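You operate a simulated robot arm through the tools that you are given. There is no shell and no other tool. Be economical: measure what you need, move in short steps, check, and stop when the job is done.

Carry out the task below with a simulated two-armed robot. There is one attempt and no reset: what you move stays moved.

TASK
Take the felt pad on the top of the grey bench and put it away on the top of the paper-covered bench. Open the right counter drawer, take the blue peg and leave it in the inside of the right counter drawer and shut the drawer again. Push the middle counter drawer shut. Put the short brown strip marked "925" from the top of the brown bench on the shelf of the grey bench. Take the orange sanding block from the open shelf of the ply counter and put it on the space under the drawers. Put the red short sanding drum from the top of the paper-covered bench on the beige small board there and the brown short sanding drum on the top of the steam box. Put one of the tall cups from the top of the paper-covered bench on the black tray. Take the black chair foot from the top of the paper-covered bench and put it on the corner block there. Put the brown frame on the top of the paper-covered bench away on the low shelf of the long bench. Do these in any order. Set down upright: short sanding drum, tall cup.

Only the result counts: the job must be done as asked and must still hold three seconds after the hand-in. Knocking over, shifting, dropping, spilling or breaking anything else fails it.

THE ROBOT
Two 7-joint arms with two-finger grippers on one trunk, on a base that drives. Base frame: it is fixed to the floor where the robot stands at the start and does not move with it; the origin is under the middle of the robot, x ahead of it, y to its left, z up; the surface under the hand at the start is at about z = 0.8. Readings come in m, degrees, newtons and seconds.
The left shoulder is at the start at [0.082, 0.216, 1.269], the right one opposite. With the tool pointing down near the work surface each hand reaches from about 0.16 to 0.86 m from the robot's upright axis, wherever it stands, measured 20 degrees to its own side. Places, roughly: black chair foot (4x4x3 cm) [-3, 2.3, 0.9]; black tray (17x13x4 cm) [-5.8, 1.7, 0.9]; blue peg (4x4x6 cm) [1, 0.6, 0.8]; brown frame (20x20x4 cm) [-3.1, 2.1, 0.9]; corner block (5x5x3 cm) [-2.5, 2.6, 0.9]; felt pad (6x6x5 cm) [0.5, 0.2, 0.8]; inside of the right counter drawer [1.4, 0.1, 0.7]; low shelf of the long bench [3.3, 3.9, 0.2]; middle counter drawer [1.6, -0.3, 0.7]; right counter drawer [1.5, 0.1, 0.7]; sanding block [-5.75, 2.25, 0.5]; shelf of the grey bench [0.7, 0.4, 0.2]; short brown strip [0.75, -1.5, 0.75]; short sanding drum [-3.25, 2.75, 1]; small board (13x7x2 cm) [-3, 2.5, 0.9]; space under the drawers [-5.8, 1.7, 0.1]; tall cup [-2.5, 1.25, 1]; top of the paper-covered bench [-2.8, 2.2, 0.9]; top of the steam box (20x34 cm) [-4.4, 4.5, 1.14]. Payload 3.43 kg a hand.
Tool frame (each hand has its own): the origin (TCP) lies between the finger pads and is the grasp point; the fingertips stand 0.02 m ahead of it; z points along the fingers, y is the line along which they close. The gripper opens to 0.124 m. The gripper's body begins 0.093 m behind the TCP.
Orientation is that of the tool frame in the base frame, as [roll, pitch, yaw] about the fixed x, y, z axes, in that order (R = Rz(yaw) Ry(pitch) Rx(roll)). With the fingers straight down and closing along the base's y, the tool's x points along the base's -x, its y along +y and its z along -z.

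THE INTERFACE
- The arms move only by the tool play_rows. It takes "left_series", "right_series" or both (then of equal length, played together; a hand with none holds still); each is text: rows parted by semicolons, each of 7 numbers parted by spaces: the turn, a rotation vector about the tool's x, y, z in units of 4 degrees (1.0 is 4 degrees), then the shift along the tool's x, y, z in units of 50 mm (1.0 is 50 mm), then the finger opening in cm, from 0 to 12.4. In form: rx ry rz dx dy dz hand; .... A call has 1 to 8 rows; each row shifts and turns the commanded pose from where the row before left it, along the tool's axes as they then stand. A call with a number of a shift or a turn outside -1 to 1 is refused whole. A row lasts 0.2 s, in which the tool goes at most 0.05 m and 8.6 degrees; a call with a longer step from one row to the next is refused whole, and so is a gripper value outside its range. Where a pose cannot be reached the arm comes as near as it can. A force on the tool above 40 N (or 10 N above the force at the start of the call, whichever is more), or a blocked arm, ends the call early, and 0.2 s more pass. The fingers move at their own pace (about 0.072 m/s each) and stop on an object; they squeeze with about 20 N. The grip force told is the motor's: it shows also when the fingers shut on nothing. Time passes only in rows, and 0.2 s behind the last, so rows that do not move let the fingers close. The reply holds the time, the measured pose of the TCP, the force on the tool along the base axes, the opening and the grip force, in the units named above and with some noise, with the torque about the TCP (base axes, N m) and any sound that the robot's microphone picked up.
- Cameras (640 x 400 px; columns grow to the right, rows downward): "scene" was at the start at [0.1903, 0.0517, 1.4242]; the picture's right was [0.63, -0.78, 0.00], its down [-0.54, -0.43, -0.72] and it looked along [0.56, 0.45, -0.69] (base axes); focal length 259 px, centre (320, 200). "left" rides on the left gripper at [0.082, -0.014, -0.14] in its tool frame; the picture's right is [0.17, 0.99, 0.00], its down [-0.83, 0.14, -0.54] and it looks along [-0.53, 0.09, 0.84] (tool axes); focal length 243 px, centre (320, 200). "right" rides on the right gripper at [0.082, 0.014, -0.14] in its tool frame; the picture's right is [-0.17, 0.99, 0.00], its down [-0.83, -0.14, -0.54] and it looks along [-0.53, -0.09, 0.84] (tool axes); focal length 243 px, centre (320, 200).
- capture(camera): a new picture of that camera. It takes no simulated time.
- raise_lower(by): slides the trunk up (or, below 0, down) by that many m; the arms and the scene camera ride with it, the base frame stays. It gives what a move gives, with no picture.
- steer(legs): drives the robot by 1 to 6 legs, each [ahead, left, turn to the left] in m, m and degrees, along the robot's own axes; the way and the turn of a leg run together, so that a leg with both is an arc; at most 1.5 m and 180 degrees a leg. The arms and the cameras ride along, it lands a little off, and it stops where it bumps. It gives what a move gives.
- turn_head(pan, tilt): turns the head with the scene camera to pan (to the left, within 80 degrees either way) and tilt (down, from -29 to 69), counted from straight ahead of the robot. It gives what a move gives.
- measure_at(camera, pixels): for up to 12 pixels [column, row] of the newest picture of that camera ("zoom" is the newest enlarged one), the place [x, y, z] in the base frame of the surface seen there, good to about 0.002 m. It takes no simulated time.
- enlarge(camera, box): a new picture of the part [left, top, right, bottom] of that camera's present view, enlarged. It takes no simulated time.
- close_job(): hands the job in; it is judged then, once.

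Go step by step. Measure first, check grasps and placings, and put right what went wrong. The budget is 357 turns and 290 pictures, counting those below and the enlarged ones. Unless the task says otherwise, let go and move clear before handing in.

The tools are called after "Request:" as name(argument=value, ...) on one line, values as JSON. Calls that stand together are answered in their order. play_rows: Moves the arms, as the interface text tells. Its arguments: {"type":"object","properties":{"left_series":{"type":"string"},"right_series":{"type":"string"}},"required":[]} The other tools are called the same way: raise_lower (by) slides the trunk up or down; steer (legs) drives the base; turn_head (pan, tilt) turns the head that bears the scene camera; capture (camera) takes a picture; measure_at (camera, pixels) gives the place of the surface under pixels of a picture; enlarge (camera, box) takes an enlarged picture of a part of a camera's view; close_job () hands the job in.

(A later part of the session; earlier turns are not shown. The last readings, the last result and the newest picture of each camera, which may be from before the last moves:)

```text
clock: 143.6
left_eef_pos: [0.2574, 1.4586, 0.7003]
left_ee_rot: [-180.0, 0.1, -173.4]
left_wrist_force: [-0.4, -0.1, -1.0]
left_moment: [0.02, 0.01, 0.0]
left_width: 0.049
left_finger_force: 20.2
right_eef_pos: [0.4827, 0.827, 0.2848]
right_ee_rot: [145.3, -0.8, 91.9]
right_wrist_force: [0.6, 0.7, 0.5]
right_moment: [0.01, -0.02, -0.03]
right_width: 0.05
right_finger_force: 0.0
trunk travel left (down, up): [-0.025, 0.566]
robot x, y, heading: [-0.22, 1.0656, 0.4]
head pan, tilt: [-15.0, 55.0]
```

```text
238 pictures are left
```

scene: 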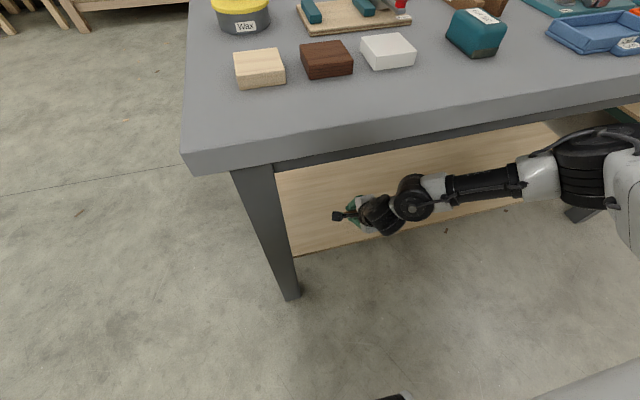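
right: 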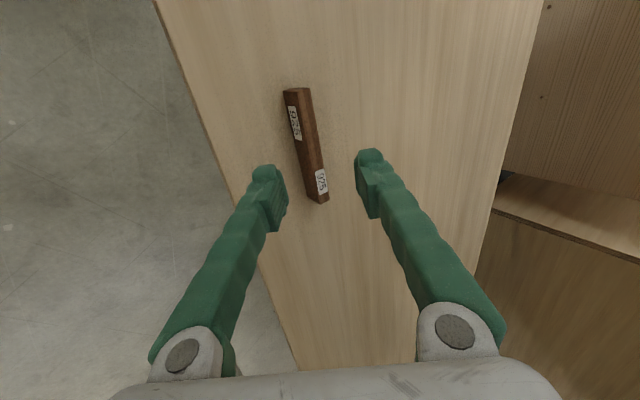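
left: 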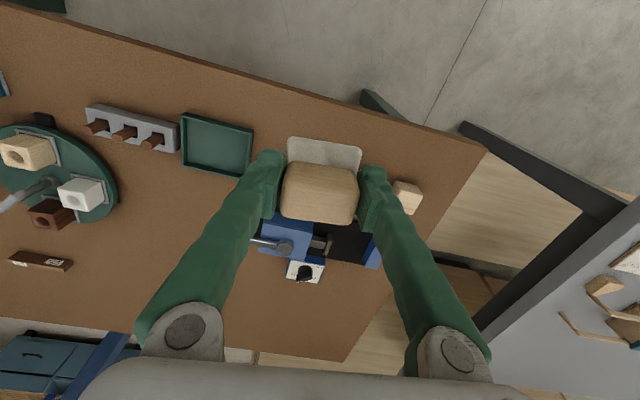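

The strip lies on the shelf at (305,150), well inside the edge. Back out, retract and straighten the right hand.

Request:
steer(legs=[[-0.3, 0, 0]])

Request:
play_rows(right_series="0 0 0 0 -0.25 -0.94 5; 0 0 0 0 -0.25 -0.94 5; 0 0 0 0 -0.25 -0.94 5; 0 0 0 0 -0.25 -0.94 5; 0.95 0 0 0 -0.5 -0.6 5; 0.95 0 0 0 -0.5 -0.6 5; 0.95 0 0 0 -0.5 -0.6 5; 0.95 0 0 0 -0.5 -0.6 5")

Request:
play_rows(right_series="0.95 0 0 0 0 0 7; 0.95 0 0 0 0 0 7; 0.95 0 0 0 0 0 7; 0.95 0 0 0 0 0 7; 0.8 0 0 0 0 0 7")

Request:
raise_lower(by=0.39)

Request:
turn_head(pan=0, tilt=35)

Request:
capture(camera="scene")

```text
clock: 146.1
left_eef_pos: [-0.043, 1.4578, 0.7004]
left_ee_rot: [-179.9, 0.1, -173.5]
left_wrist_force: [-0.1, -1.0, -0.4]
left_moment: [0.0, -0.01, 0.01]
left_width: 0.0489
left_finger_force: 20.2
right_eef_pos: [0.1798, 0.8252, 0.2866]
right_ee_rot: [145.2, -0.8, 91.7]
right_wrist_force: [1.2, 0.6, -0.1]
right_moment: [0.03, 0.02, -0.01]
right_width: 0.05
right_finger_force: 0.0
trunk travel left (down, up): [-0.025, 0.566]
robot x, y, heading: [-0.5234, 1.0633, 0.2]
head pan, tilt: [-15.0, 55.0]
```

```text
clock: 147.8
left_eef_pos: [-0.0428, 1.4571, 0.7003]
left_ee_rot: [-179.9, 0.0, -173.3]
left_wrist_force: [0.2, 0.0, -0.4]
left_moment: [-0.01, 0.05, -0.01]
left_width: 0.049
left_finger_force: 19.6
right_eef_pos: [-0.0681, 0.8225, 0.42]
right_ee_rot: [160.3, -0.8, 91.4]
right_wrist_force: [0.2, -0.3, 0.0]
right_moment: [-0.02, 0.02, 0.01]
right_width: 0.05
right_finger_force: 0.1
right hand out of reach, approached as far as the arm can: row 6, 7, 8
trunk travel left (down, up): [-0.025, 0.566]
robot x, y, heading: [-0.5249, 1.0597, 0.1]
head pan, tilt: [-15.0, 55.0]
```

```text
clock: 149.1
left_eef_pos: [-0.0434, 1.4564, 0.7]
left_ee_rot: [-179.9, 0.1, -173.5]
left_wrist_force: [-0.3, 0.5, -1.1]
left_moment: [-0.04, 0.0, -0.03]
left_width: 0.0487
left_finger_force: 20.0
right_eef_pos: [-0.0684, 0.8235, 0.4194]
right_ee_rot: [178.6, -0.8, 91.5]
right_wrist_force: [0.3, -0.4, 0.1]
right_moment: [0.01, 0.0, 0.02]
right_width: 0.0701
right_finger_force: 0.0
trunk travel left (down, up): [-0.025, 0.566]
robot x, y, heading: [-0.5224, 1.0627, 0.3]
head pan, tilt: [-15.0, 55.0]
```

```text
clock: 152.8
left_eef_pos: [-0.0436, 1.4573, 1.0903]
left_ee_rot: [180.0, 0.0, -173.5]
left_wrist_force: [-0.5, -0.9, -0.4]
left_moment: [0.0, -0.02, 0.0]
left_width: 0.049
left_finger_force: 20.3
right_eef_pos: [-0.0672, 0.8231, 0.8081]
right_ee_rot: [178.7, -0.8, 91.4]
right_wrist_force: [-0.3, 0.5, 0.3]
right_moment: [0.0, -0.02, 0.02]
right_width: 0.0701
right_finger_force: 0.0
trunk travel left (down, up): [-0.415, 0.176]
robot x, y, heading: [-0.5236, 1.0634, 0.2]
head pan, tilt: [-15.0, 55.0]
```

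```text
clock: 153.6
left_eef_pos: [-0.043, 1.457, 1.0905]
left_ee_rot: [-179.9, 0.1, -173.4]
left_wrist_force: [0.0, -0.3, -0.1]
left_moment: [-0.03, -0.02, 0.0]
left_width: 0.0488
left_finger_force: 20.0
right_eef_pos: [-0.0677, 0.8238, 0.8085]
right_ee_rot: [178.7, -0.8, 91.6]
right_wrist_force: [0.6, -0.2, 0.5]
right_moment: [-0.04, 0.01, 0.01]
right_width: 0.0702
right_finger_force: 0.0
trunk travel left (down, up): [-0.415, 0.176]
robot x, y, heading: [-0.5202, 1.0605, -0.2]
head pan, tilt: [0.0, 35.0]
```

```text
237 pictures are left
```

scene: 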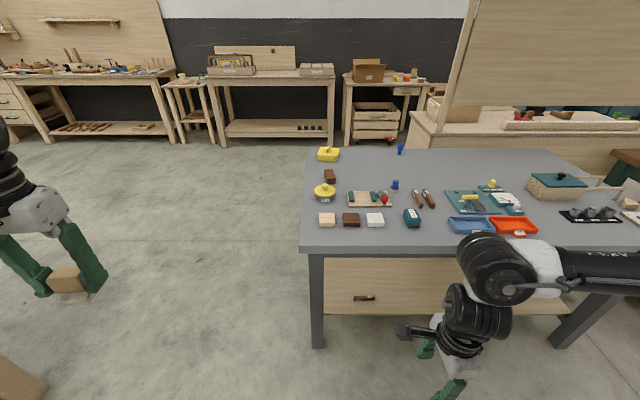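

The strip is visible on the shelf at (365,298) and nothing shifted. Now drive around the bench's left end toward the blue peg at (1.03,0.62).

Request:
steer(legs=[[0, 0.55, 0], [1.0, 0, 0], [0.9, 0, 0]])

Request:
turn_head(pan=-70, tilt=35)

Request:
capture(camera="scene")

```text
clock: 172.8
left_eef_pos: [1.836, 2.0239, 1.0898]
left_ee_rot: [-180.0, 0.0, -173.0]
left_wrist_force: [0.4, 0.0, -0.4]
left_moment: [-0.02, -0.01, -0.02]
left_width: 0.0489
left_finger_force: 19.4
right_eef_pos: [1.8187, 1.3919, 0.8096]
right_ee_rot: [178.7, -0.8, 92.1]
right_wrist_force: [0.2, 0.5, -0.7]
right_moment: [0.06, -0.01, 0.02]
right_width: 0.0702
right_finger_force: 0.1
trunk travel left (down, up): [-0.415, 0.176]
robot x, y, heading: [1.36, 1.6259, 0.7]
head pan, tilt: [0.0, 35.0]
```

```text
clock: 174.2
left_eef_pos: [1.8369, 2.0242, 1.0893]
left_ee_rot: [179.9, 0.1, -173.0]
left_wrist_force: [0.2, -1.3, -0.9]
left_moment: [-0.03, -0.01, -0.02]
left_width: 0.049
left_finger_force: 19.8
right_eef_pos: [1.8191, 1.3901, 0.8102]
right_ee_rot: [178.7, -0.9, 92.1]
right_wrist_force: [1.0, -0.6, 0.1]
right_moment: [0.03, 0.0, 0.01]
right_width: 0.07
right_finger_force: 0.1
trunk travel left (down, up): [-0.415, 0.176]
robot x, y, heading: [1.3642, 1.6203, 0.4]
head pan, tilt: [-70.0, 35.0]
```

```text
236 pictures are left
```

scene: 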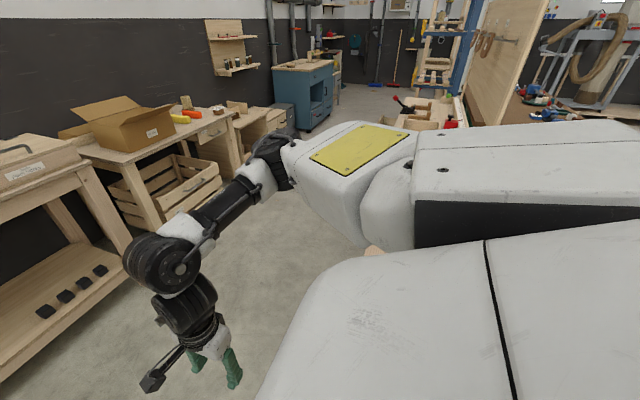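

Raise the right hand 0.2 m, then turn right to face the bench's back-left corner.

Request:
play_rows(right_series="0 0 0 0 0 -0.8 7; 0 0 0 0 0 -0.8 7; 0 0 0 0 0 -0.8 7; 0 0 0 0 0 -0.8 7; 0 0 0 0 0 -0.8 7")

Request:
steer(legs=[[0, 0, -110]])

Request:
turn_head(pan=0, tilt=40)

Request:
capture(camera="scene")

```text
clock: 175.4
left_eef_pos: [1.8369, 2.0253, 1.0903]
left_ee_rot: [-179.9, 0.0, -173.0]
left_wrist_force: [0.5, -0.3, -0.3]
left_moment: [-0.01, 0.0, 0.0]
left_width: 0.049
left_finger_force: 19.6
right_eef_pos: [1.8128, 1.3883, 1.0088]
right_ee_rot: [178.7, -0.8, 92.1]
right_wrist_force: [0.4, 0.3, -0.6]
right_moment: [0.02, -0.02, -0.01]
right_width: 0.0702
right_finger_force: 0.1
trunk travel left (down, up): [-0.415, 0.176]
robot x, y, heading: [1.3631, 1.6237, 0.8]
head pan, tilt: [-70.0, 35.0]
```

```text
clock: 182.1
left_eef_pos: [1.578, 1.044, 1.0909]
left_ee_rot: [179.9, 0.0, 77.5]
left_wrist_force: [0.1, -0.2, -0.2]
left_moment: [0.03, 0.02, -0.01]
left_width: 0.049
left_finger_force: 20.5
right_eef_pos: [0.987, 1.2794, 1.008]
right_ee_rot: [178.7, -0.8, -17.4]
right_wrist_force: [0.1, -0.7, 0.5]
right_moment: [0.02, 0.01, 0.01]
right_width: 0.0702
right_finger_force: 0.1
trunk travel left (down, up): [-0.415, 0.176]
robot x, y, heading: [1.3622, 1.6251, -109.0]
head pan, tilt: [-70.0, 35.0]
```

```text
clock: 183.5
left_eef_pos: [1.5787, 1.043, 1.0904]
left_ee_rot: [-179.9, 0.1, 77.4]
left_wrist_force: [0.7, -0.1, -1.5]
left_moment: [-0.02, 0.01, 0.0]
left_width: 0.0489
left_finger_force: 20.3
right_eef_pos: [0.9861, 1.2791, 1.0068]
right_ee_rot: [178.7, -0.8, -17.5]
right_wrist_force: [0.6, 1.2, 0.0]
right_moment: [-0.01, 0.02, 0.01]
right_width: 0.0698
right_finger_force: 0.0
trunk travel left (down, up): [-0.415, 0.176]
robot x, y, heading: [1.3606, 1.6257, -108.7]
head pan, tilt: [0.0, 40.0]
```

```text
235 pictures are left
```

scene: 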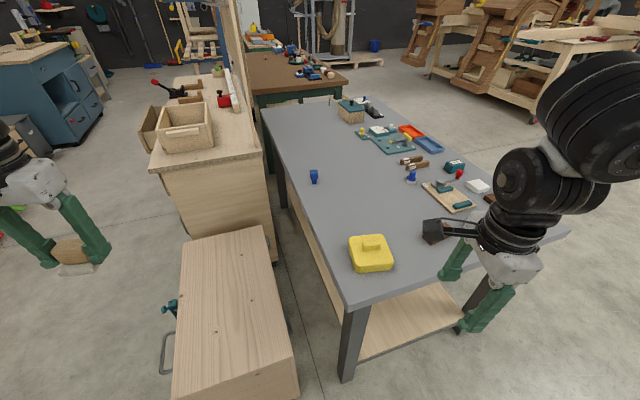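

A wooden box stands on the floor at (235,310), beside the counter end. Measure it, the bench corner, the peg and nearby objects.

Request:
measure_at(camera="scene", pixels=[[180, 370], [292, 345], [260, 235], [185, 250], [345, 300], [313, 172], [313, 181], [370, 255], [215, 165], [162, 165], [150, 140], [255, 150]])

Request:
enlarge(camera="scene", box=[270, 140, 360, 200])

```text
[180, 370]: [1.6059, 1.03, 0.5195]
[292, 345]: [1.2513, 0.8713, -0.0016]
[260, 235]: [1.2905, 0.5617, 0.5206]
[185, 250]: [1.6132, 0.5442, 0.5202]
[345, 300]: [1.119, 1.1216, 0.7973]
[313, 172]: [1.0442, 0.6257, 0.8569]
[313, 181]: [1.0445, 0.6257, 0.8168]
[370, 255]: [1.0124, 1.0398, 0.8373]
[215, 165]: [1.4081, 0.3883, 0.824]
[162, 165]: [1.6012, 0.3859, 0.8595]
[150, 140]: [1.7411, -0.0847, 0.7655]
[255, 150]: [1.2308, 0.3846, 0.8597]
```

```text
6.67 times, centred on (315, 170) of scene
```

zoom: 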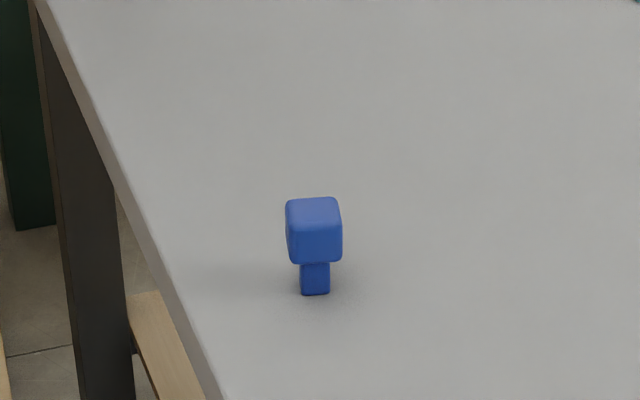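

Counter: x 1.2–1.63, y<0.386; box: y 0.55–1.03, z 0.52. I'll stand at about (1.27,1.37) facing −y to reach the peg with the right hand.

Request:
steer(legs=[[0, 0, 18.7], [0, -0.09, 0], [0.25, 0, 0]])

Request:
capture(camera="scene")

Request:
capture(camera="right")

```text
clock: 188.4
left_eef_pos: [1.6665, 0.9062, 1.0881]
left_ee_rot: [-180.0, -0.1, 96.5]
left_wrist_force: [-0.3, -0.3, -0.6]
left_moment: [0.03, -0.01, -0.01]
left_width: 0.0487
left_finger_force: 19.8
right_eef_pos: [1.0293, 0.9345, 1.0073]
right_ee_rot: [178.7, -0.9, 1.6]
right_wrist_force: [0.5, 0.3, 0.3]
right_moment: [0.01, -0.02, -0.01]
right_width: 0.0701
right_finger_force: 0.0
trunk travel left (down, up): [-0.415, 0.176]
robot x, y, heading: [1.2734, 1.3876, -90.0]
head pan, tilt: [0.0, 40.0]
stopped in leg 3: the robot was blocked; the commanded pose is now the measured one
```

```text
233 pictures are left
```

scene: 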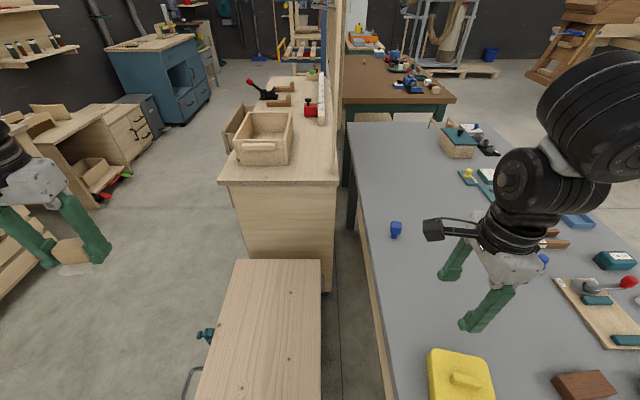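

```text
232 pictures are left
```

right: 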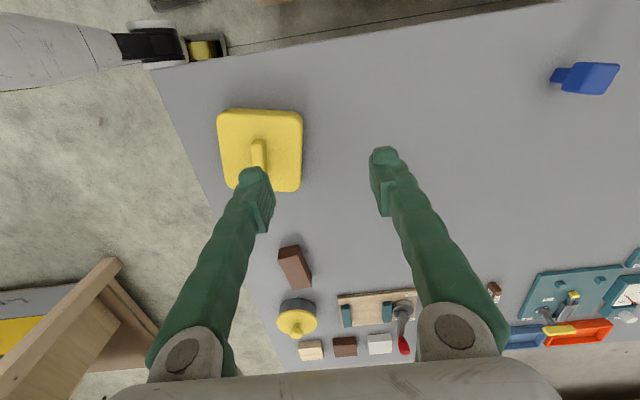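

Blocked at y=1.388, perhaps against the box or bench end. Check neither moved, and back off 1 cm.

Request:
measure_at(camera="scene", pixels=[[318, 262], [240, 262], [320, 390], [450, 370], [396, 224], [396, 235], [238, 180], [336, 180]])

Request:
steer(legs=[[-0.015, 0, 0]])

Request:
play_rows(right_series="0 0 0 0 0.8 0 7; 0 0 0 0 0.8 0 7; 0 0 0 0 0.8 0 7; 0 0 0 0 0.8 0 7; 0 0 0 0 0.8 0 7; 0 0 0 0 0.8 0 7; 0 0 0 0 0.8 0 7")

Request:
capture(camera="right")

```text
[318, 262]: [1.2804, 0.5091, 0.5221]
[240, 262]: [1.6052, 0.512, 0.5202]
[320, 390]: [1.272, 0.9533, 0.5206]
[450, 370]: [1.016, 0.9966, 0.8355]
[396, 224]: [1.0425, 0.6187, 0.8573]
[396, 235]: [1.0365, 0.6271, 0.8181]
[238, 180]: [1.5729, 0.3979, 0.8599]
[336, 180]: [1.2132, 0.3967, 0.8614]
```

```text
clock: 189.2
left_eef_pos: [1.6663, 0.9213, 1.0886]
left_ee_rot: [-179.9, 0.0, 96.5]
left_wrist_force: [-0.5, -0.3, -1.2]
left_moment: [0.04, 0.0, -0.01]
left_width: 0.0489
left_finger_force: 20.5
right_eef_pos: [1.0296, 0.9519, 1.0076]
right_ee_rot: [178.9, -0.9, 1.5]
right_wrist_force: [0.0, -1.0, -0.5]
right_moment: [0.01, -0.03, -0.01]
right_width: 0.0702
right_finger_force: 0.0
trunk travel left (down, up): [-0.415, 0.176]
robot x, y, heading: [1.2731, 1.4038, -89.5]
head pan, tilt: [0.0, 40.0]
```

```text
clock: 190.8
left_eef_pos: [1.6684, 0.9225, 1.0887]
left_ee_rot: [-179.9, 0.0, 96.5]
left_wrist_force: [0.3, -0.8, -1.3]
left_moment: [0.01, 0.05, -0.01]
left_width: 0.0486
left_finger_force: 19.8
right_eef_pos: [1.0401, 0.6713, 1.0142]
right_ee_rot: [178.7, -0.8, 1.7]
right_wrist_force: [0.2, -0.8, 0.8]
right_moment: [0.02, 0.02, -0.04]
right_width: 0.0701
right_finger_force: 0.1
trunk travel left (down, up): [-0.415, 0.176]
robot x, y, heading: [1.2722, 1.4044, -89.9]
head pan, tilt: [0.0, 40.0]
```

```text
231 pictures are left
```

right: 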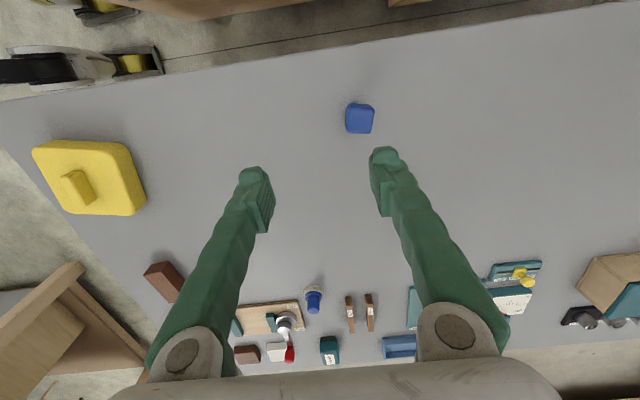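

Reached (1.040,0.671) with no limits. Measure the peg's top face (360,118).

Request:
enlarge(camera="right", box=[330, 90, 394, 140])

Request:
measure_at(camera="right", pixels=[[349, 106], [372, 108], [348, 130], [369, 132], [360, 118], [359, 112], [359, 126]])

```text
8.00 times, centred on (362, 115) of right
```

zoom: 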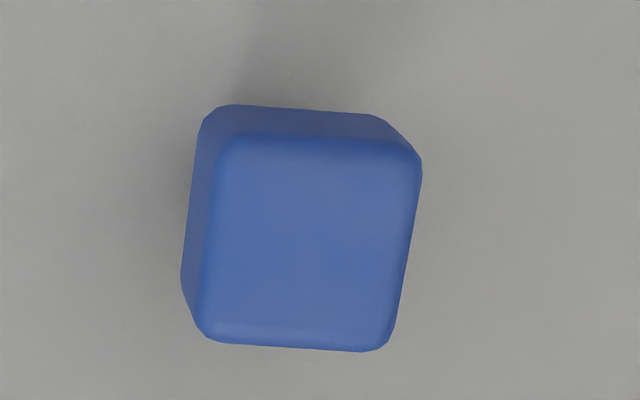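

```text
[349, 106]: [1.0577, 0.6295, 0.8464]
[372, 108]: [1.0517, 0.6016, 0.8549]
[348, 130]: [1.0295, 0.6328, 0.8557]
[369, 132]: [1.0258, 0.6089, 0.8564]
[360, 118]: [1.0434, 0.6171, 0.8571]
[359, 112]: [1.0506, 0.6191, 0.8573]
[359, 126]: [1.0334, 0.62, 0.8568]
```

Peg top centre ≈ (1.041,0.617), rotated about −10°. Align and descend partway.

Request:
play_rows(right_series="0 0 0.97 0 0.36 0 7; 0 0 0.97 0 0.36 0 7; 0 0 0.97 0 0.36 0 7; 0 0 0 0 0 0.8 7; 0 0 0 0 0 0.8 7; 0 0 0 0 0 0.5 7")

Request:
capture(camera="right")

```text
clock: 192.2
left_eef_pos: [1.6653, 0.9222, 1.0897]
left_ee_rot: [-179.9, 0.0, 96.5]
left_wrist_force: [-0.9, -0.5, -0.7]
left_moment: [-0.01, 0.02, 0.01]
left_width: 0.0488
left_finger_force: 20.1
right_eef_pos: [1.0444, 0.6292, 0.9092]
right_ee_rot: [178.9, -1.3, -10.1]
right_wrist_force: [0.3, 0.9, 0.5]
right_moment: [0.01, -0.03, -0.07]
right_width: 0.0702
right_finger_force: 0.1
right hand out of reach, approached as far as the arm can: row 3
trunk travel left (down, up): [-0.415, 0.176]
robot x, y, heading: [1.2739, 1.4033, -90.0]
head pan, tilt: [0.0, 40.0]
```

```text
229 pictures are left
```

right: 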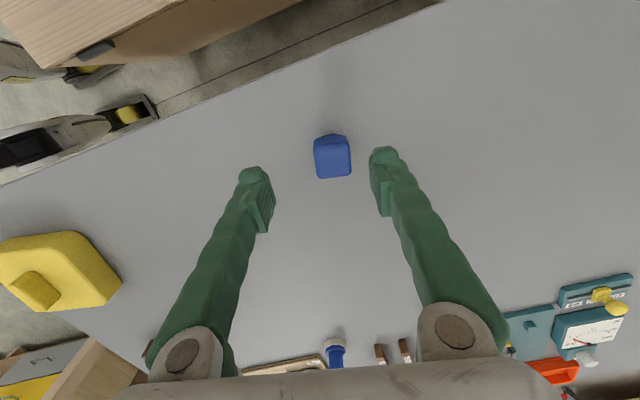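

Slightly short in y by 1.2 cm; nudge and descend.

Request:
play_rows(right_series="0 0 0 0 0.25 0.3 7; 0 0 0 0 0 0.5 7; 0 0 0 0 0 0.5 7")

Request:
capture(camera="right")

```text
clock: 193.0
left_eef_pos: [1.6663, 0.9234, 1.0895]
left_ee_rot: [-179.9, 0.0, 96.5]
left_wrist_force: [0.3, -0.1, 0.0]
left_moment: [-0.01, -0.02, 0.01]
left_width: 0.0489
left_finger_force: 19.5
right_eef_pos: [1.0472, 0.6266, 0.8513]
right_ee_rot: [178.9, -1.4, -10.1]
right_wrist_force: [0.1, -0.4, -0.1]
right_moment: [-0.02, -0.03, -0.01]
right_width: 0.0701
right_finger_force: 0.1
right hand out of reach, approached as far as the arm can: row 1, 3
trunk travel left (down, up): [-0.415, 0.176]
robot x, y, heading: [1.2731, 1.4037, -89.7]
head pan, tilt: [0.0, 40.0]
```

```text
228 pictures are left
```

right: 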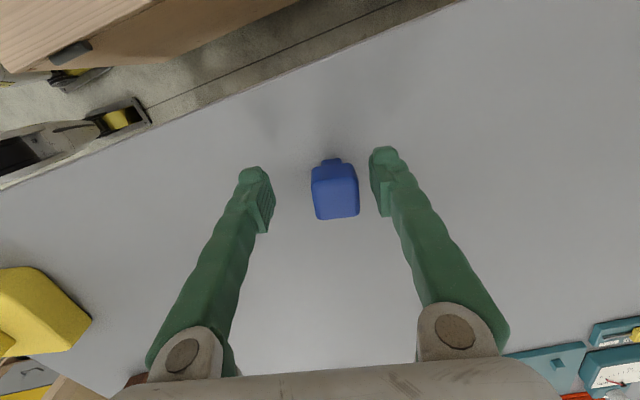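

Peg is ~1 cm toward the front finger. Creep the base 1 cm forward, then grip.

Request:
steer(legs=[[0.01, 0, 0]])

Request:
play_rows(right_series="0 0 0 0 0 0.1 5; 0 0 0 0 0 0 4; 0 0 0 0 0 0 2; 0 0 0 0 0 0 2; 0 0 0 0 0 0 2; 0 0 0 0 0 0 2")

Request:
capture(camera="right")

```text
clock: 193.8
left_eef_pos: [1.6674, 0.9159, 1.0909]
left_ee_rot: [-179.9, 0.3, 96.4]
left_wrist_force: [0.4, 0.7, -0.7]
left_moment: [-0.04, 0.01, 0.01]
left_width: 0.0488
left_finger_force: 19.7
right_eef_pos: [1.0477, 0.6175, 0.8533]
right_ee_rot: [178.8, -1.3, -10.1]
right_wrist_force: [0.3, 0.6, -0.9]
right_moment: [-0.04, -0.05, -0.01]
right_width: 0.0703
right_finger_force: 0.1
trunk travel left (down, up): [-0.415, 0.176]
robot x, y, heading: [1.2698, 1.395, -89.9]
head pan, tilt: [0.0, 40.0]
```

```text
clock: 195.2
left_eef_pos: [1.6662, 0.9142, 1.0909]
left_ee_rot: [-179.9, 0.0, 96.5]
left_wrist_force: [-0.2, -0.1, -0.5]
left_moment: [-0.03, -0.02, -0.02]
left_width: 0.049
left_finger_force: 20.7
right_eef_pos: [1.0488, 0.6177, 0.8472]
right_ee_rot: [178.8, -1.2, -10.2]
right_wrist_force: [-0.6, -0.5, 1.6]
right_moment: [0.03, 0.03, 0.0]
right_width: 0.0304
right_finger_force: 20.3
trunk travel left (down, up): [-0.415, 0.176]
robot x, y, heading: [1.2706, 1.3916, -89.9]
head pan, tilt: [0.0, 40.0]
```

```text
227 pictures are left
```

right: 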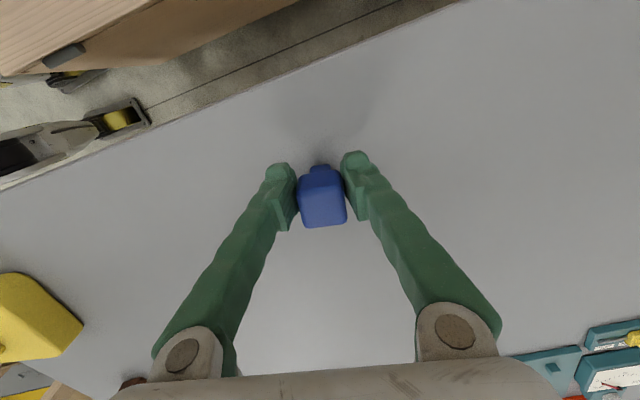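

Peg gripped (3.0 cm, 20 N). Lift, retract and back away.

Request:
play_rows(right_series="0 0 0 0 0 -0.8 2; 0 0 0 0 0 -0.8 2; 0 0 0 0 0 -0.8 2; 0 0 0 0 0 -0.8 2; 0 0 0 0 -0.8 0 2; 0 0 0 0 -0.8 0 2; 0 0 0 0 -0.8 0 2; 0 0 0 0 -0.8 0 2")

Request:
steer(legs=[[-0.2, 0, 0], [0, 1.0, 0], [0.7, 0, 0]])

Request:
turn_head(pan=-35, tilt=35)

Request:
capture(camera="scene")

Request:
capture(camera="right")

```text
clock: 197.0
left_eef_pos: [1.6654, 0.915, 1.0901]
left_ee_rot: [-179.9, 0.1, 96.5]
left_wrist_force: [-1.5, -0.2, -0.3]
left_moment: [-0.02, -0.03, -0.01]
left_width: 0.049
left_finger_force: 19.8
right_eef_pos: [1.0743, 0.7796, 1.0036]
right_ee_rot: [178.8, -1.3, -10.1]
right_wrist_force: [0.3, -0.2, 0.8]
right_moment: [-0.03, -0.05, 0.01]
right_width: 0.0305
right_finger_force: 19.9
trunk travel left (down, up): [-0.415, 0.176]
robot x, y, heading: [1.2684, 1.391, -89.9]
head pan, tilt: [0.0, 40.0]
```

```text
clock: 216.4
left_eef_pos: [2.6762, 0.4119, 1.0902]
left_ee_rot: [-179.9, 0.1, 96.7]
left_wrist_force: [-0.1, -0.3, -0.2]
left_moment: [-0.01, 0.0, 0.04]
left_width: 0.0488
left_finger_force: 20.0
right_eef_pos: [2.0861, 0.2747, 1.0029]
right_ee_rot: [178.9, -1.2, -9.9]
right_wrist_force: [-0.3, -0.1, -0.1]
right_moment: [-0.01, 0.0, 0.0]
right_width: 0.0307
right_finger_force: 20.2
trunk travel left (down, up): [-0.415, 0.176]
robot x, y, heading: [2.2803, 0.889, -89.8]
head pan, tilt: [0.0, 40.0]
```

```text
clock: 217.4
left_eef_pos: [2.6759, 0.4126, 1.0901]
left_ee_rot: [-180.0, 0.1, 96.7]
left_wrist_force: [0.0, 0.3, -0.6]
left_moment: [-0.01, 0.02, -0.01]
left_width: 0.0487
left_finger_force: 19.8
right_eef_pos: [2.0856, 0.2741, 1.0038]
right_ee_rot: [178.8, -1.3, -9.9]
right_wrist_force: [0.4, -0.2, -0.7]
right_moment: [0.02, 0.0, -0.02]
right_width: 0.0305
right_finger_force: 20.5
trunk travel left (down, up): [-0.415, 0.176]
robot x, y, heading: [2.2807, 0.8887, -89.5]
head pan, tilt: [-35.0, 35.0]
```

```text
226 pictures are left
```

scene: 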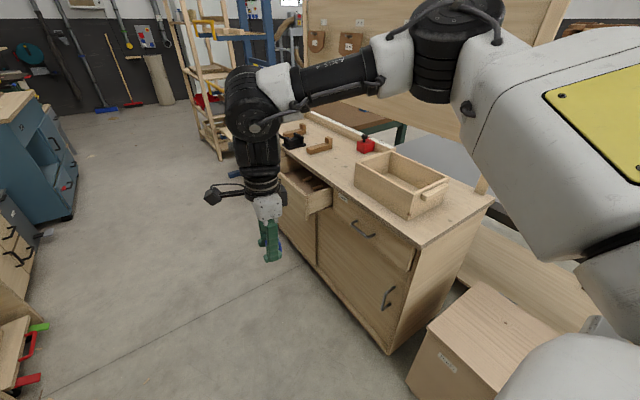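

```text
225 pictures are left
```

right: 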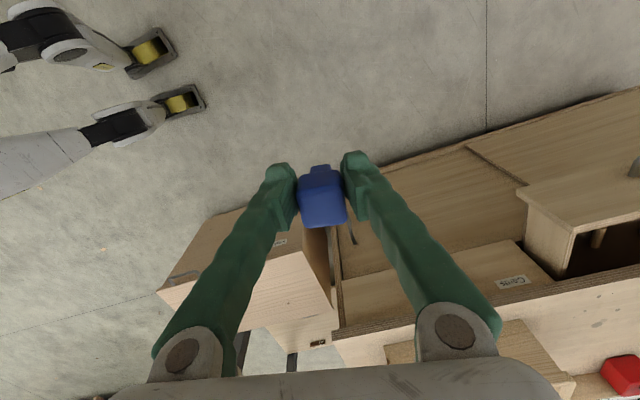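

The counter front shows the right drawer with an arch handle at (362,230) and the middle drawer open at (325,200). Measure these.

Request:
measure_at(camera="scene", pixels=[[362, 232], [350, 224], [374, 234], [345, 198], [330, 205], [300, 185], [335, 220], [411, 250], [405, 190], [440, 205], [388, 345], [300, 240]])

Request:
enlarge(camera="scene", box=[260, 140, 460, 265])

```text
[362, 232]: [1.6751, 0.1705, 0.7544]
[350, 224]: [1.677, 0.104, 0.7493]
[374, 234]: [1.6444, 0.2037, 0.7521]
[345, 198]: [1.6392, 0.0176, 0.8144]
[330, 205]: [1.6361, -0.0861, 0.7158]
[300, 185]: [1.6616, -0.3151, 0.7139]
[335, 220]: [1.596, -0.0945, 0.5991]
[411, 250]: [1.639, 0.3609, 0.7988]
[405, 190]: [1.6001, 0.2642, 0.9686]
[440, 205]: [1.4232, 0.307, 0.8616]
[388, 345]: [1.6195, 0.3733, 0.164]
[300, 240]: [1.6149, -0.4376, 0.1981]
```

```text
3.20 times, centred on (360, 202) of scene
```

zoom: 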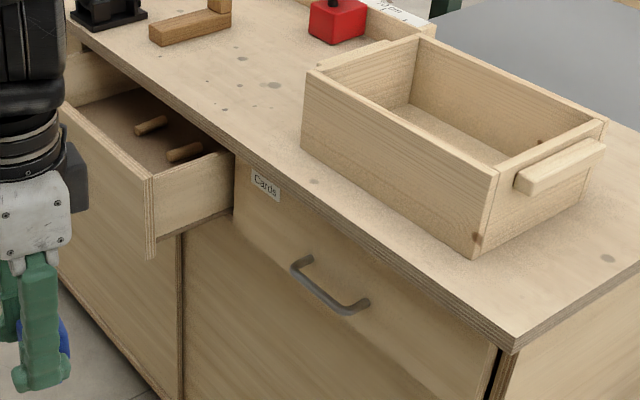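

Handle bar: y 0.10–0.20, x≈1.676, z≈0.752; counter top z 0.86. I'll face the counter at about (2.3,−0.08).

Request:
steer(legs=[[0, 0.12, 0], [0, 0, -90.3], [0, 0.97, 0], [0.1, 0, 0]])

Request:
turn_head(pan=-5, tilt=40)

Request:
capture(camera="scene")

Request:
capture(camera="right")

```text
clock: 238.6
left_eef_pos: [1.8327, -0.4772, 1.0917]
left_ee_rot: [-179.8, 0.3, 6.9]
left_wrist_force: [0.1, -0.5, -0.1]
left_moment: [0.0, 0.02, 0.02]
left_width: 0.0489
left_finger_force: 20.0
right_eef_pos: [1.6929, 0.1137, 1.0053]
right_ee_rot: [178.9, -1.3, -99.7]
right_wrist_force: [0.2, 0.3, -0.8]
right_moment: [0.01, 0.01, -0.02]
right_width: 0.0305
right_finger_force: 20.4
trunk travel left (down, up): [-0.415, 0.176]
robot x, y, heading: [2.3057, -0.0794, -179.4]
head pan, tilt: [-35.0, 35.0]
```

```text
clock: 239.6
left_eef_pos: [1.8327, -0.476, 1.0905]
left_ee_rot: [-179.8, 0.1, 6.9]
left_wrist_force: [0.0, -0.1, -1.0]
left_moment: [0.02, -0.03, -0.01]
left_width: 0.0486
left_finger_force: 20.1
right_eef_pos: [1.6919, 0.1125, 1.0022]
right_ee_rot: [178.8, -1.4, -99.5]
right_wrist_force: [-0.2, 0.6, -0.5]
right_moment: [0.01, 0.04, -0.03]
right_width: 0.0305
right_finger_force: 20.3
trunk travel left (down, up): [-0.415, 0.176]
robot x, y, heading: [2.3081, -0.0816, -179.3]
head pan, tilt: [-5.0, 40.0]
```

```text
223 pictures are left
```

scene: 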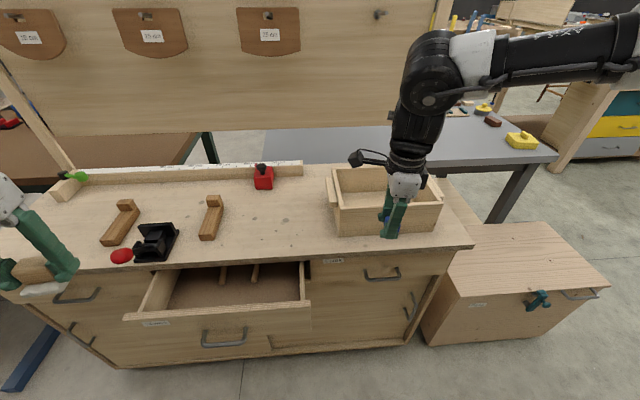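

```text
222 pictures are left
```

right: 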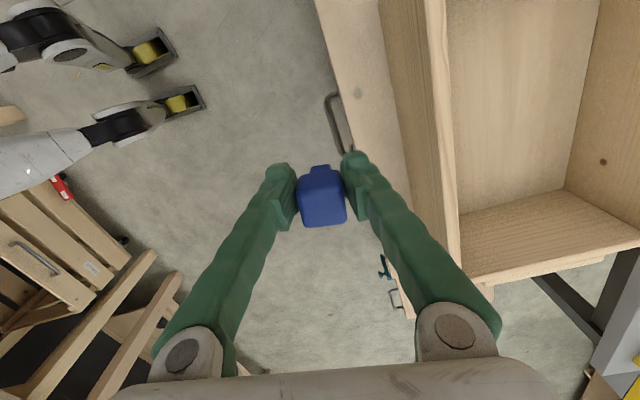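

Clear view. Find a free spot on the counter top for the peg, around (290,238), and measure drawer features.

Request:
measure_at(camera="scene", pixels=[[290, 238], [300, 225], [336, 235], [218, 322], [225, 345], [305, 322], [124, 320], [365, 277], [382, 282], [398, 275], [308, 270], [455, 265]])

```text
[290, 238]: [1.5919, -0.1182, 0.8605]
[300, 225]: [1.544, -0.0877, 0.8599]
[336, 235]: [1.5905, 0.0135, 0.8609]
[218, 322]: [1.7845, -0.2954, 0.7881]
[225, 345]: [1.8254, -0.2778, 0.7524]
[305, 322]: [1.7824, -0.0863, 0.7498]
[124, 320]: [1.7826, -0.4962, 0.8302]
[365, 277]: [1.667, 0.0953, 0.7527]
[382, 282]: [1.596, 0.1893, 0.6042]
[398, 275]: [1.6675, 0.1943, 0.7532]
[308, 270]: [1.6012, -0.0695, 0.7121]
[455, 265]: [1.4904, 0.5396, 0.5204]
```

Set the peg at (1.575,−0.06): first move along −y, then in over the counter, then down.

Request:
play_rows(right_series="0 0 0 0.95 0 0 2; 0 0 0 0.95 0 0 2; 0 0 0 0.95 0 0 2; 0 0 0 0.95 0 0 2; 0 0 0 0 0.87 0 2; 0 0 0 0 0.87 0 2; 0 0 0 0 0 0.8 2; 0 0 0 0 0 0.6 2")

Request:
capture(camera="scene")

Request:
capture(camera="right")

```text
clock: 241.0
left_eef_pos: [1.8312, -0.4751, 1.0892]
left_ee_rot: [180.0, 0.1, 7.0]
left_wrist_force: [-0.2, 1.0, -1.2]
left_moment: [0.01, 0.01, -0.01]
left_width: 0.0489
left_finger_force: 20.1
right_eef_pos: [1.5668, -0.1033, 1.097]
right_ee_rot: [-171.6, -26.9, -108.6]
right_wrist_force: [-0.6, -0.1, -0.7]
right_moment: [0.01, 0.04, -0.03]
right_width: 0.0306
right_finger_force: 20.4
trunk travel left (down, up): [-0.415, 0.176]
robot x, y, heading: [2.3074, -0.0781, -179.6]
head pan, tilt: [-5.0, 40.0]
stopped in row 7 (right hand): the arm was blocked; the commanded pose is now the measured one
```

```text
221 pictures are left
```

scene: 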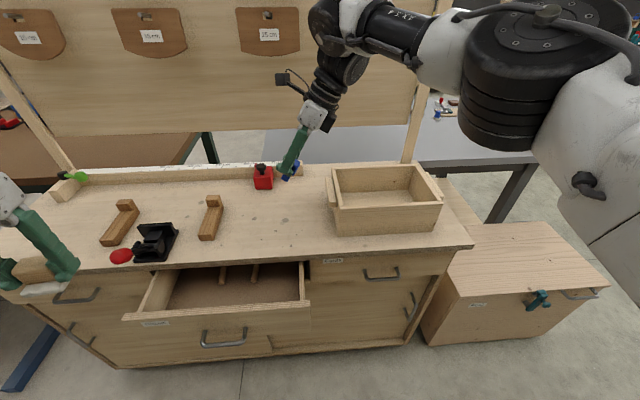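

```text
220 pictures are left
```

right: 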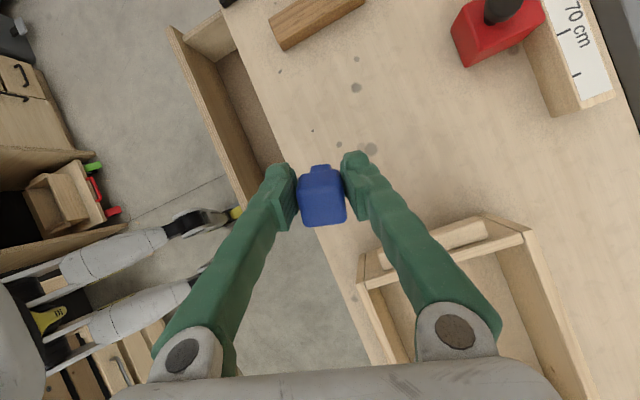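

The arm got twisted reaching inward. I'll straighten it while pulling back, then shift the base so this spot lies on the right hand's own side.

Request:
play_rows(right_series="-0.3 -0.85 0 0 -0.5 0 2; -0.3 -0.85 0 0 -0.5 0 2; -0.3 -0.85 0 0 -0.5 0 2; -0.3 -0.85 0 -0.3 -0.5 0 2; -0.3 -0.85 0 -0.5 -0.5 0 2; -0.3 -0.85 0 -0.5 -0.3 0 2; -0.3 -0.85 0 -0.5 0 0 2; 0 -0.75 0 -0.5 0 0 2")

```text
clock: 242.8
left_eef_pos: [1.8308, -0.4757, 1.0902]
left_ee_rot: [-179.9, 0.1, 6.9]
left_wrist_force: [-0.4, 0.1, 0.1]
left_moment: [-0.01, -0.02, 0.01]
left_width: 0.0488
left_finger_force: 19.7
right_eef_pos: [1.7351, -0.0335, 1.0862]
right_ee_rot: [179.2, 0.2, -106.7]
right_wrist_force: [0.3, -0.3, -1.2]
right_moment: [0.0, -0.01, 0.01]
right_width: 0.0304
right_finger_force: 19.2
trunk travel left (down, up): [-0.415, 0.176]
robot x, y, heading: [2.3074, -0.0752, -179.6]
head pan, tilt: [-5.0, 40.0]
```

Straight again. Strafe left (−y) 0.27 m, then bring the hand to y≈−0.06.

Request:
steer(legs=[[0, 0.27, 0]])

Request:
play_rows(right_series="0 0 -0.9 -0.85 0 0 2; 0 0 -0.9 -0.85 0 0 2; 0 0 0 -0.85 0 0 2; 0 0 0 -0.85 0 0 2; 0 0 0 -0.85 0 0 2; 0 0 0 -0.5 0 0 2")

```text
clock: 247.0
left_eef_pos: [1.8346, -0.7485, 1.0887]
left_ee_rot: [-179.9, 0.1, 6.9]
left_wrist_force: [0.7, 0.0, 0.1]
left_moment: [-0.01, 0.0, 0.02]
left_width: 0.0493
left_finger_force: 20.0
right_eef_pos: [1.7373, -0.3066, 1.0877]
right_ee_rot: [179.2, 0.2, -106.8]
right_wrist_force: [0.1, -0.1, -0.4]
right_moment: [0.01, -0.02, -0.01]
right_width: 0.0305
right_finger_force: 19.9
trunk travel left (down, up): [-0.415, 0.176]
robot x, y, heading: [2.3102, -0.3512, -179.2]
head pan, tilt: [-5.0, 40.0]
```

```text
clock: 248.4
left_eef_pos: [1.8343, -0.7482, 1.0911]
left_ee_rot: [-179.9, 0.2, 6.8]
left_wrist_force: [-0.1, -0.5, 0.1]
left_moment: [0.02, 0.01, 0.02]
left_width: 0.0487
left_finger_force: 20.3
right_eef_pos: [1.7839, -0.0749, 1.0869]
right_ee_rot: [179.5, 0.2, -99.5]
right_wrist_force: [0.0, 0.4, 0.1]
right_moment: [-0.01, -0.02, -0.01]
right_width: 0.0308
right_finger_force: 20.3
trunk travel left (down, up): [-0.415, 0.176]
robot x, y, heading: [2.3103, -0.3501, -179.2]
head pan, tilt: [-5.0, 40.0]
```

Request:
play_rows(right_series="0 0 0 0.1 0.81 0 2; 0 0 0 0.1 0.81 0 2; 0 0 0 0.1 0.81 0 2; 0 0 0 0.1 0.81 0 2; 0 0 0 0.1 0.81 0 2; 0 0 0 0 0 0.9 2; 0 0 0 0 0 0.9 2")

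Request:
capture(camera="scene")

Request:
capture(camera="right")

```text
clock: 250.0
left_eef_pos: [1.8325, -0.7479, 1.0905]
left_ee_rot: [180.0, 0.1, 6.9]
left_wrist_force: [0.2, -0.5, -1.0]
left_moment: [-0.02, -0.01, -0.02]
left_width: 0.0487
left_finger_force: 19.7
right_eef_pos: [1.5793, -0.0657, 0.9986]
right_ee_rot: [179.4, 0.2, -99.4]
right_wrist_force: [-0.4, 0.0, -0.9]
right_moment: [-0.01, -0.01, 0.0]
right_width: 0.0304
right_finger_force: 20.0
trunk travel left (down, up): [-0.415, 0.176]
robot x, y, heading: [2.3093, -0.3545, -179.4]
head pan, tilt: [-5.0, 40.0]
```

```text
219 pictures are left
```

scene: 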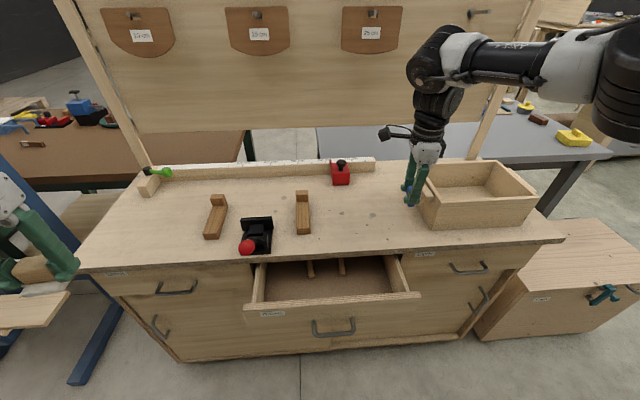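

```text
218 pictures are left
```

right: 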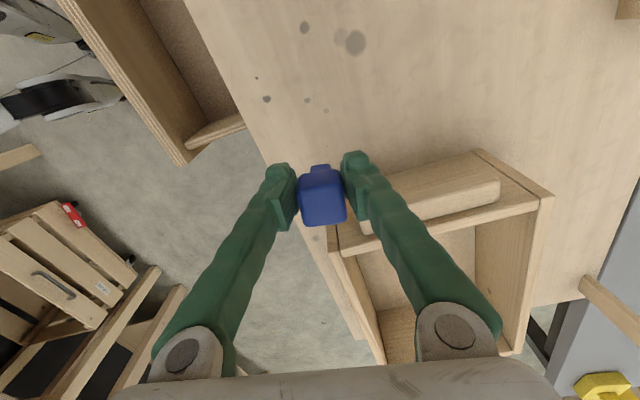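

Works here. Shift 3 cm away from the tray's side handle, then lower to z≈0.912 and release.

Request:
play_rows(right_series="0 0 0 0.6 0 0 2; 0 0 0 0 0 0.8 2; 0 0 0 0 0 0.7 2; 0 0 0 0 0 0.23 2")

Request:
capture(camera="right")

```text
clock: 251.0
left_eef_pos: [1.8348, -0.7485, 1.0898]
left_ee_rot: [-180.0, 0.1, 7.0]
left_wrist_force: [-0.3, -0.6, -0.4]
left_moment: [0.0, -0.03, 0.0]
left_width: 0.0486
left_finger_force: 20.0
right_eef_pos: [1.5739, -0.0964, 0.9136]
right_ee_rot: [179.4, 0.2, -99.5]
right_wrist_force: [0.0, -0.2, -0.1]
right_moment: [-0.02, 0.01, 0.02]
right_width: 0.0306
right_finger_force: 19.6
trunk travel left (down, up): [-0.415, 0.176]
robot x, y, heading: [2.3093, -0.352, -179.3]
head pan, tilt: [-5.0, 40.0]
```

```text
217 pictures are left
```

right: 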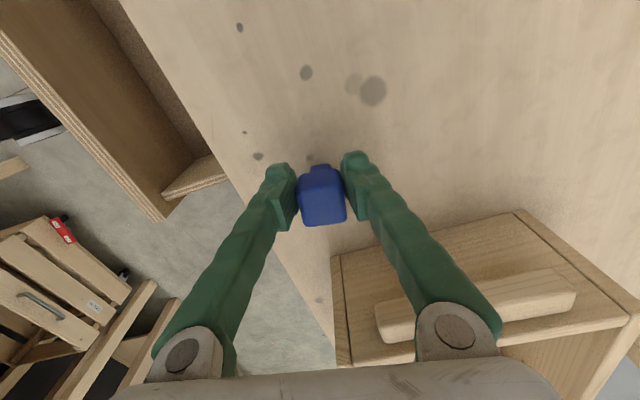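

Request:
play_rows(right_series="0 0 0 0 0 0.1 2; 0 0 0 0 0 0 5; 0 0 0 0 0 0 6; 0 0 0 0 0 0 6; 0 0 0 0 0 -0.8 6; 0 0 0 0 0 -0.8 6; 0 0 0 0 0 -0.3 6")

Request:
capture(camera="right")

```text
clock: 252.6
left_eef_pos: [1.8342, -0.7489, 1.0902]
left_ee_rot: [-180.0, 0.1, 6.9]
left_wrist_force: [-0.3, 0.8, -0.8]
left_moment: [-0.02, 0.01, 0.01]
left_width: 0.0489
left_finger_force: 20.0
right_eef_pos: [1.5754, -0.0961, 1.0035]
right_ee_rot: [179.4, 0.3, -99.5]
right_wrist_force: [-0.2, -0.1, 0.7]
right_moment: [0.0, 0.02, 0.01]
right_width: 0.0601
right_finger_force: 0.1
trunk travel left (down, up): [-0.415, 0.176]
robot x, y, heading: [2.3101, -0.3489, -179.4]
head pan, tilt: [-5.0, 40.0]
```

```text
216 pictures are left
```

right: 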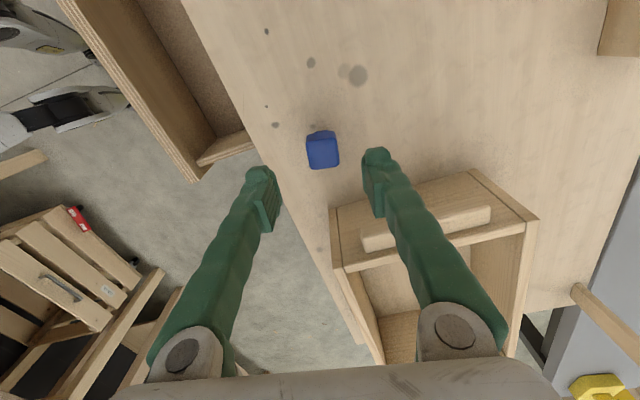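

Peg stands on the counter. Retract, square the yaw to −90°, and strafe right 0.2 m for the drawer handle.

Request:
play_rows(right_series="0 0 -0.48 0 -0.85 0 6; 0 0 -0.48 0 -0.85 0 6; 0 0 -0.48 0 -0.85 0 6; 0 0 -0.48 0 -0.85 0 6; 0 0 -0.48 0 -0.85 0 6; 0 0 0 0 0 0.8 5; 0 0 0 0 0 0.8 5")

Request:
steer(legs=[[0, -0.2, 0]])

Request:
capture(camera="scene")

Request:
capture(camera="right")

```text
clock: 254.2
left_eef_pos: [1.8334, -0.7477, 1.0908]
left_ee_rot: [-179.9, 0.1, 6.8]
left_wrist_force: [0.1, 0.6, 0.3]
left_moment: [-0.04, 0.02, 0.0]
left_width: 0.0487
left_finger_force: 20.5
right_eef_pos: [1.7836, -0.1147, 0.9209]
right_ee_rot: [179.5, 0.2, -89.9]
right_wrist_force: [-0.8, -0.1, 0.2]
right_moment: [0.01, 0.0, 0.0]
right_width: 0.05
right_finger_force: 0.0
trunk travel left (down, up): [-0.415, 0.176]
robot x, y, heading: [2.3136, -0.352, -179.6]
head pan, tilt: [-5.0, 40.0]
```

```text
clock: 257.5
left_eef_pos: [1.8319, -0.5501, 1.0907]
left_ee_rot: [-179.9, 0.1, 7.0]
left_wrist_force: [-0.7, 0.0, -1.2]
left_moment: [-0.01, -0.02, -0.02]
left_width: 0.0489
left_finger_force: 20.3
right_eef_pos: [1.7819, 0.0836, 0.9218]
right_ee_rot: [179.4, 0.3, -89.8]
right_wrist_force: [0.3, -0.6, 0.4]
right_moment: [0.01, -0.03, 0.03]
right_width: 0.0502
right_finger_force: 0.0
trunk travel left (down, up): [-0.415, 0.176]
robot x, y, heading: [2.3061, -0.1528, -179.3]
head pan, tilt: [-5.0, 40.0]
```

```text
215 pictures are left
```

scene: 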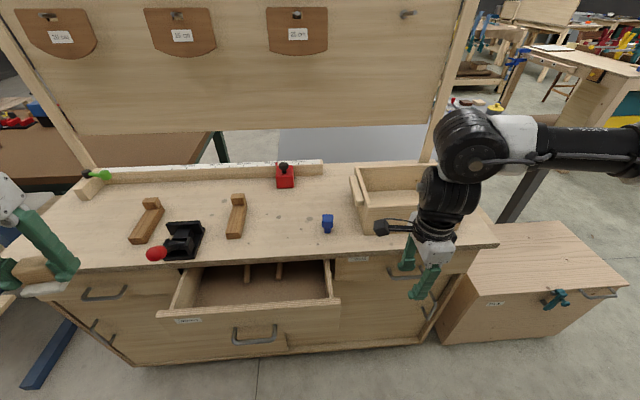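

```text
214 pictures are left
```

right: 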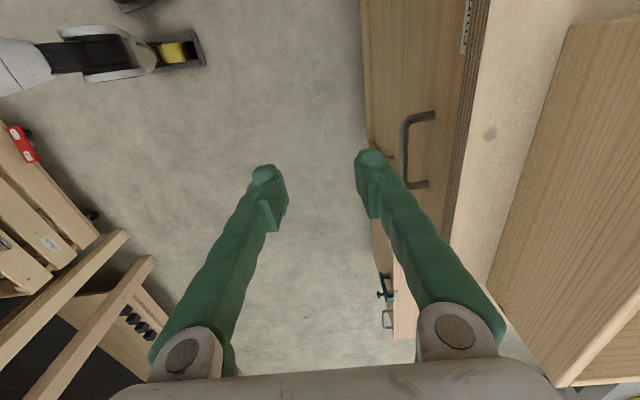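

Handle visible at (404,150) in the right picture. Measure.

Request:
measure_at(camera="right", pixels=[[404, 140], [404, 155], [405, 175], [415, 116], [430, 113], [422, 184], [402, 150], [409, 150], [430, 150], [404, 122]])

Request:
enlarge(camera="right", box=[360, 90, 460, 200])

```text
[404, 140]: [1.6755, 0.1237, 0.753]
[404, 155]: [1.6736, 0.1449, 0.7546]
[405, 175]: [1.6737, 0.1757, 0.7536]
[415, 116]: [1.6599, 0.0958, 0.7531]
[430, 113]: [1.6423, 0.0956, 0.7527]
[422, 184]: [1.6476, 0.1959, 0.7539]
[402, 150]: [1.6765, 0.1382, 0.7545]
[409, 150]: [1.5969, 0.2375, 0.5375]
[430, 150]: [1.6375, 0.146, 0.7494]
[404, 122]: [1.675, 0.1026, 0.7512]
```

```text
3.64 times, centred on (410, 145) of right
```

zoom: 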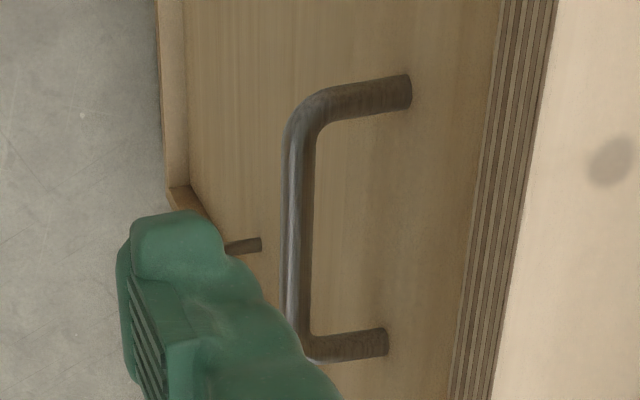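

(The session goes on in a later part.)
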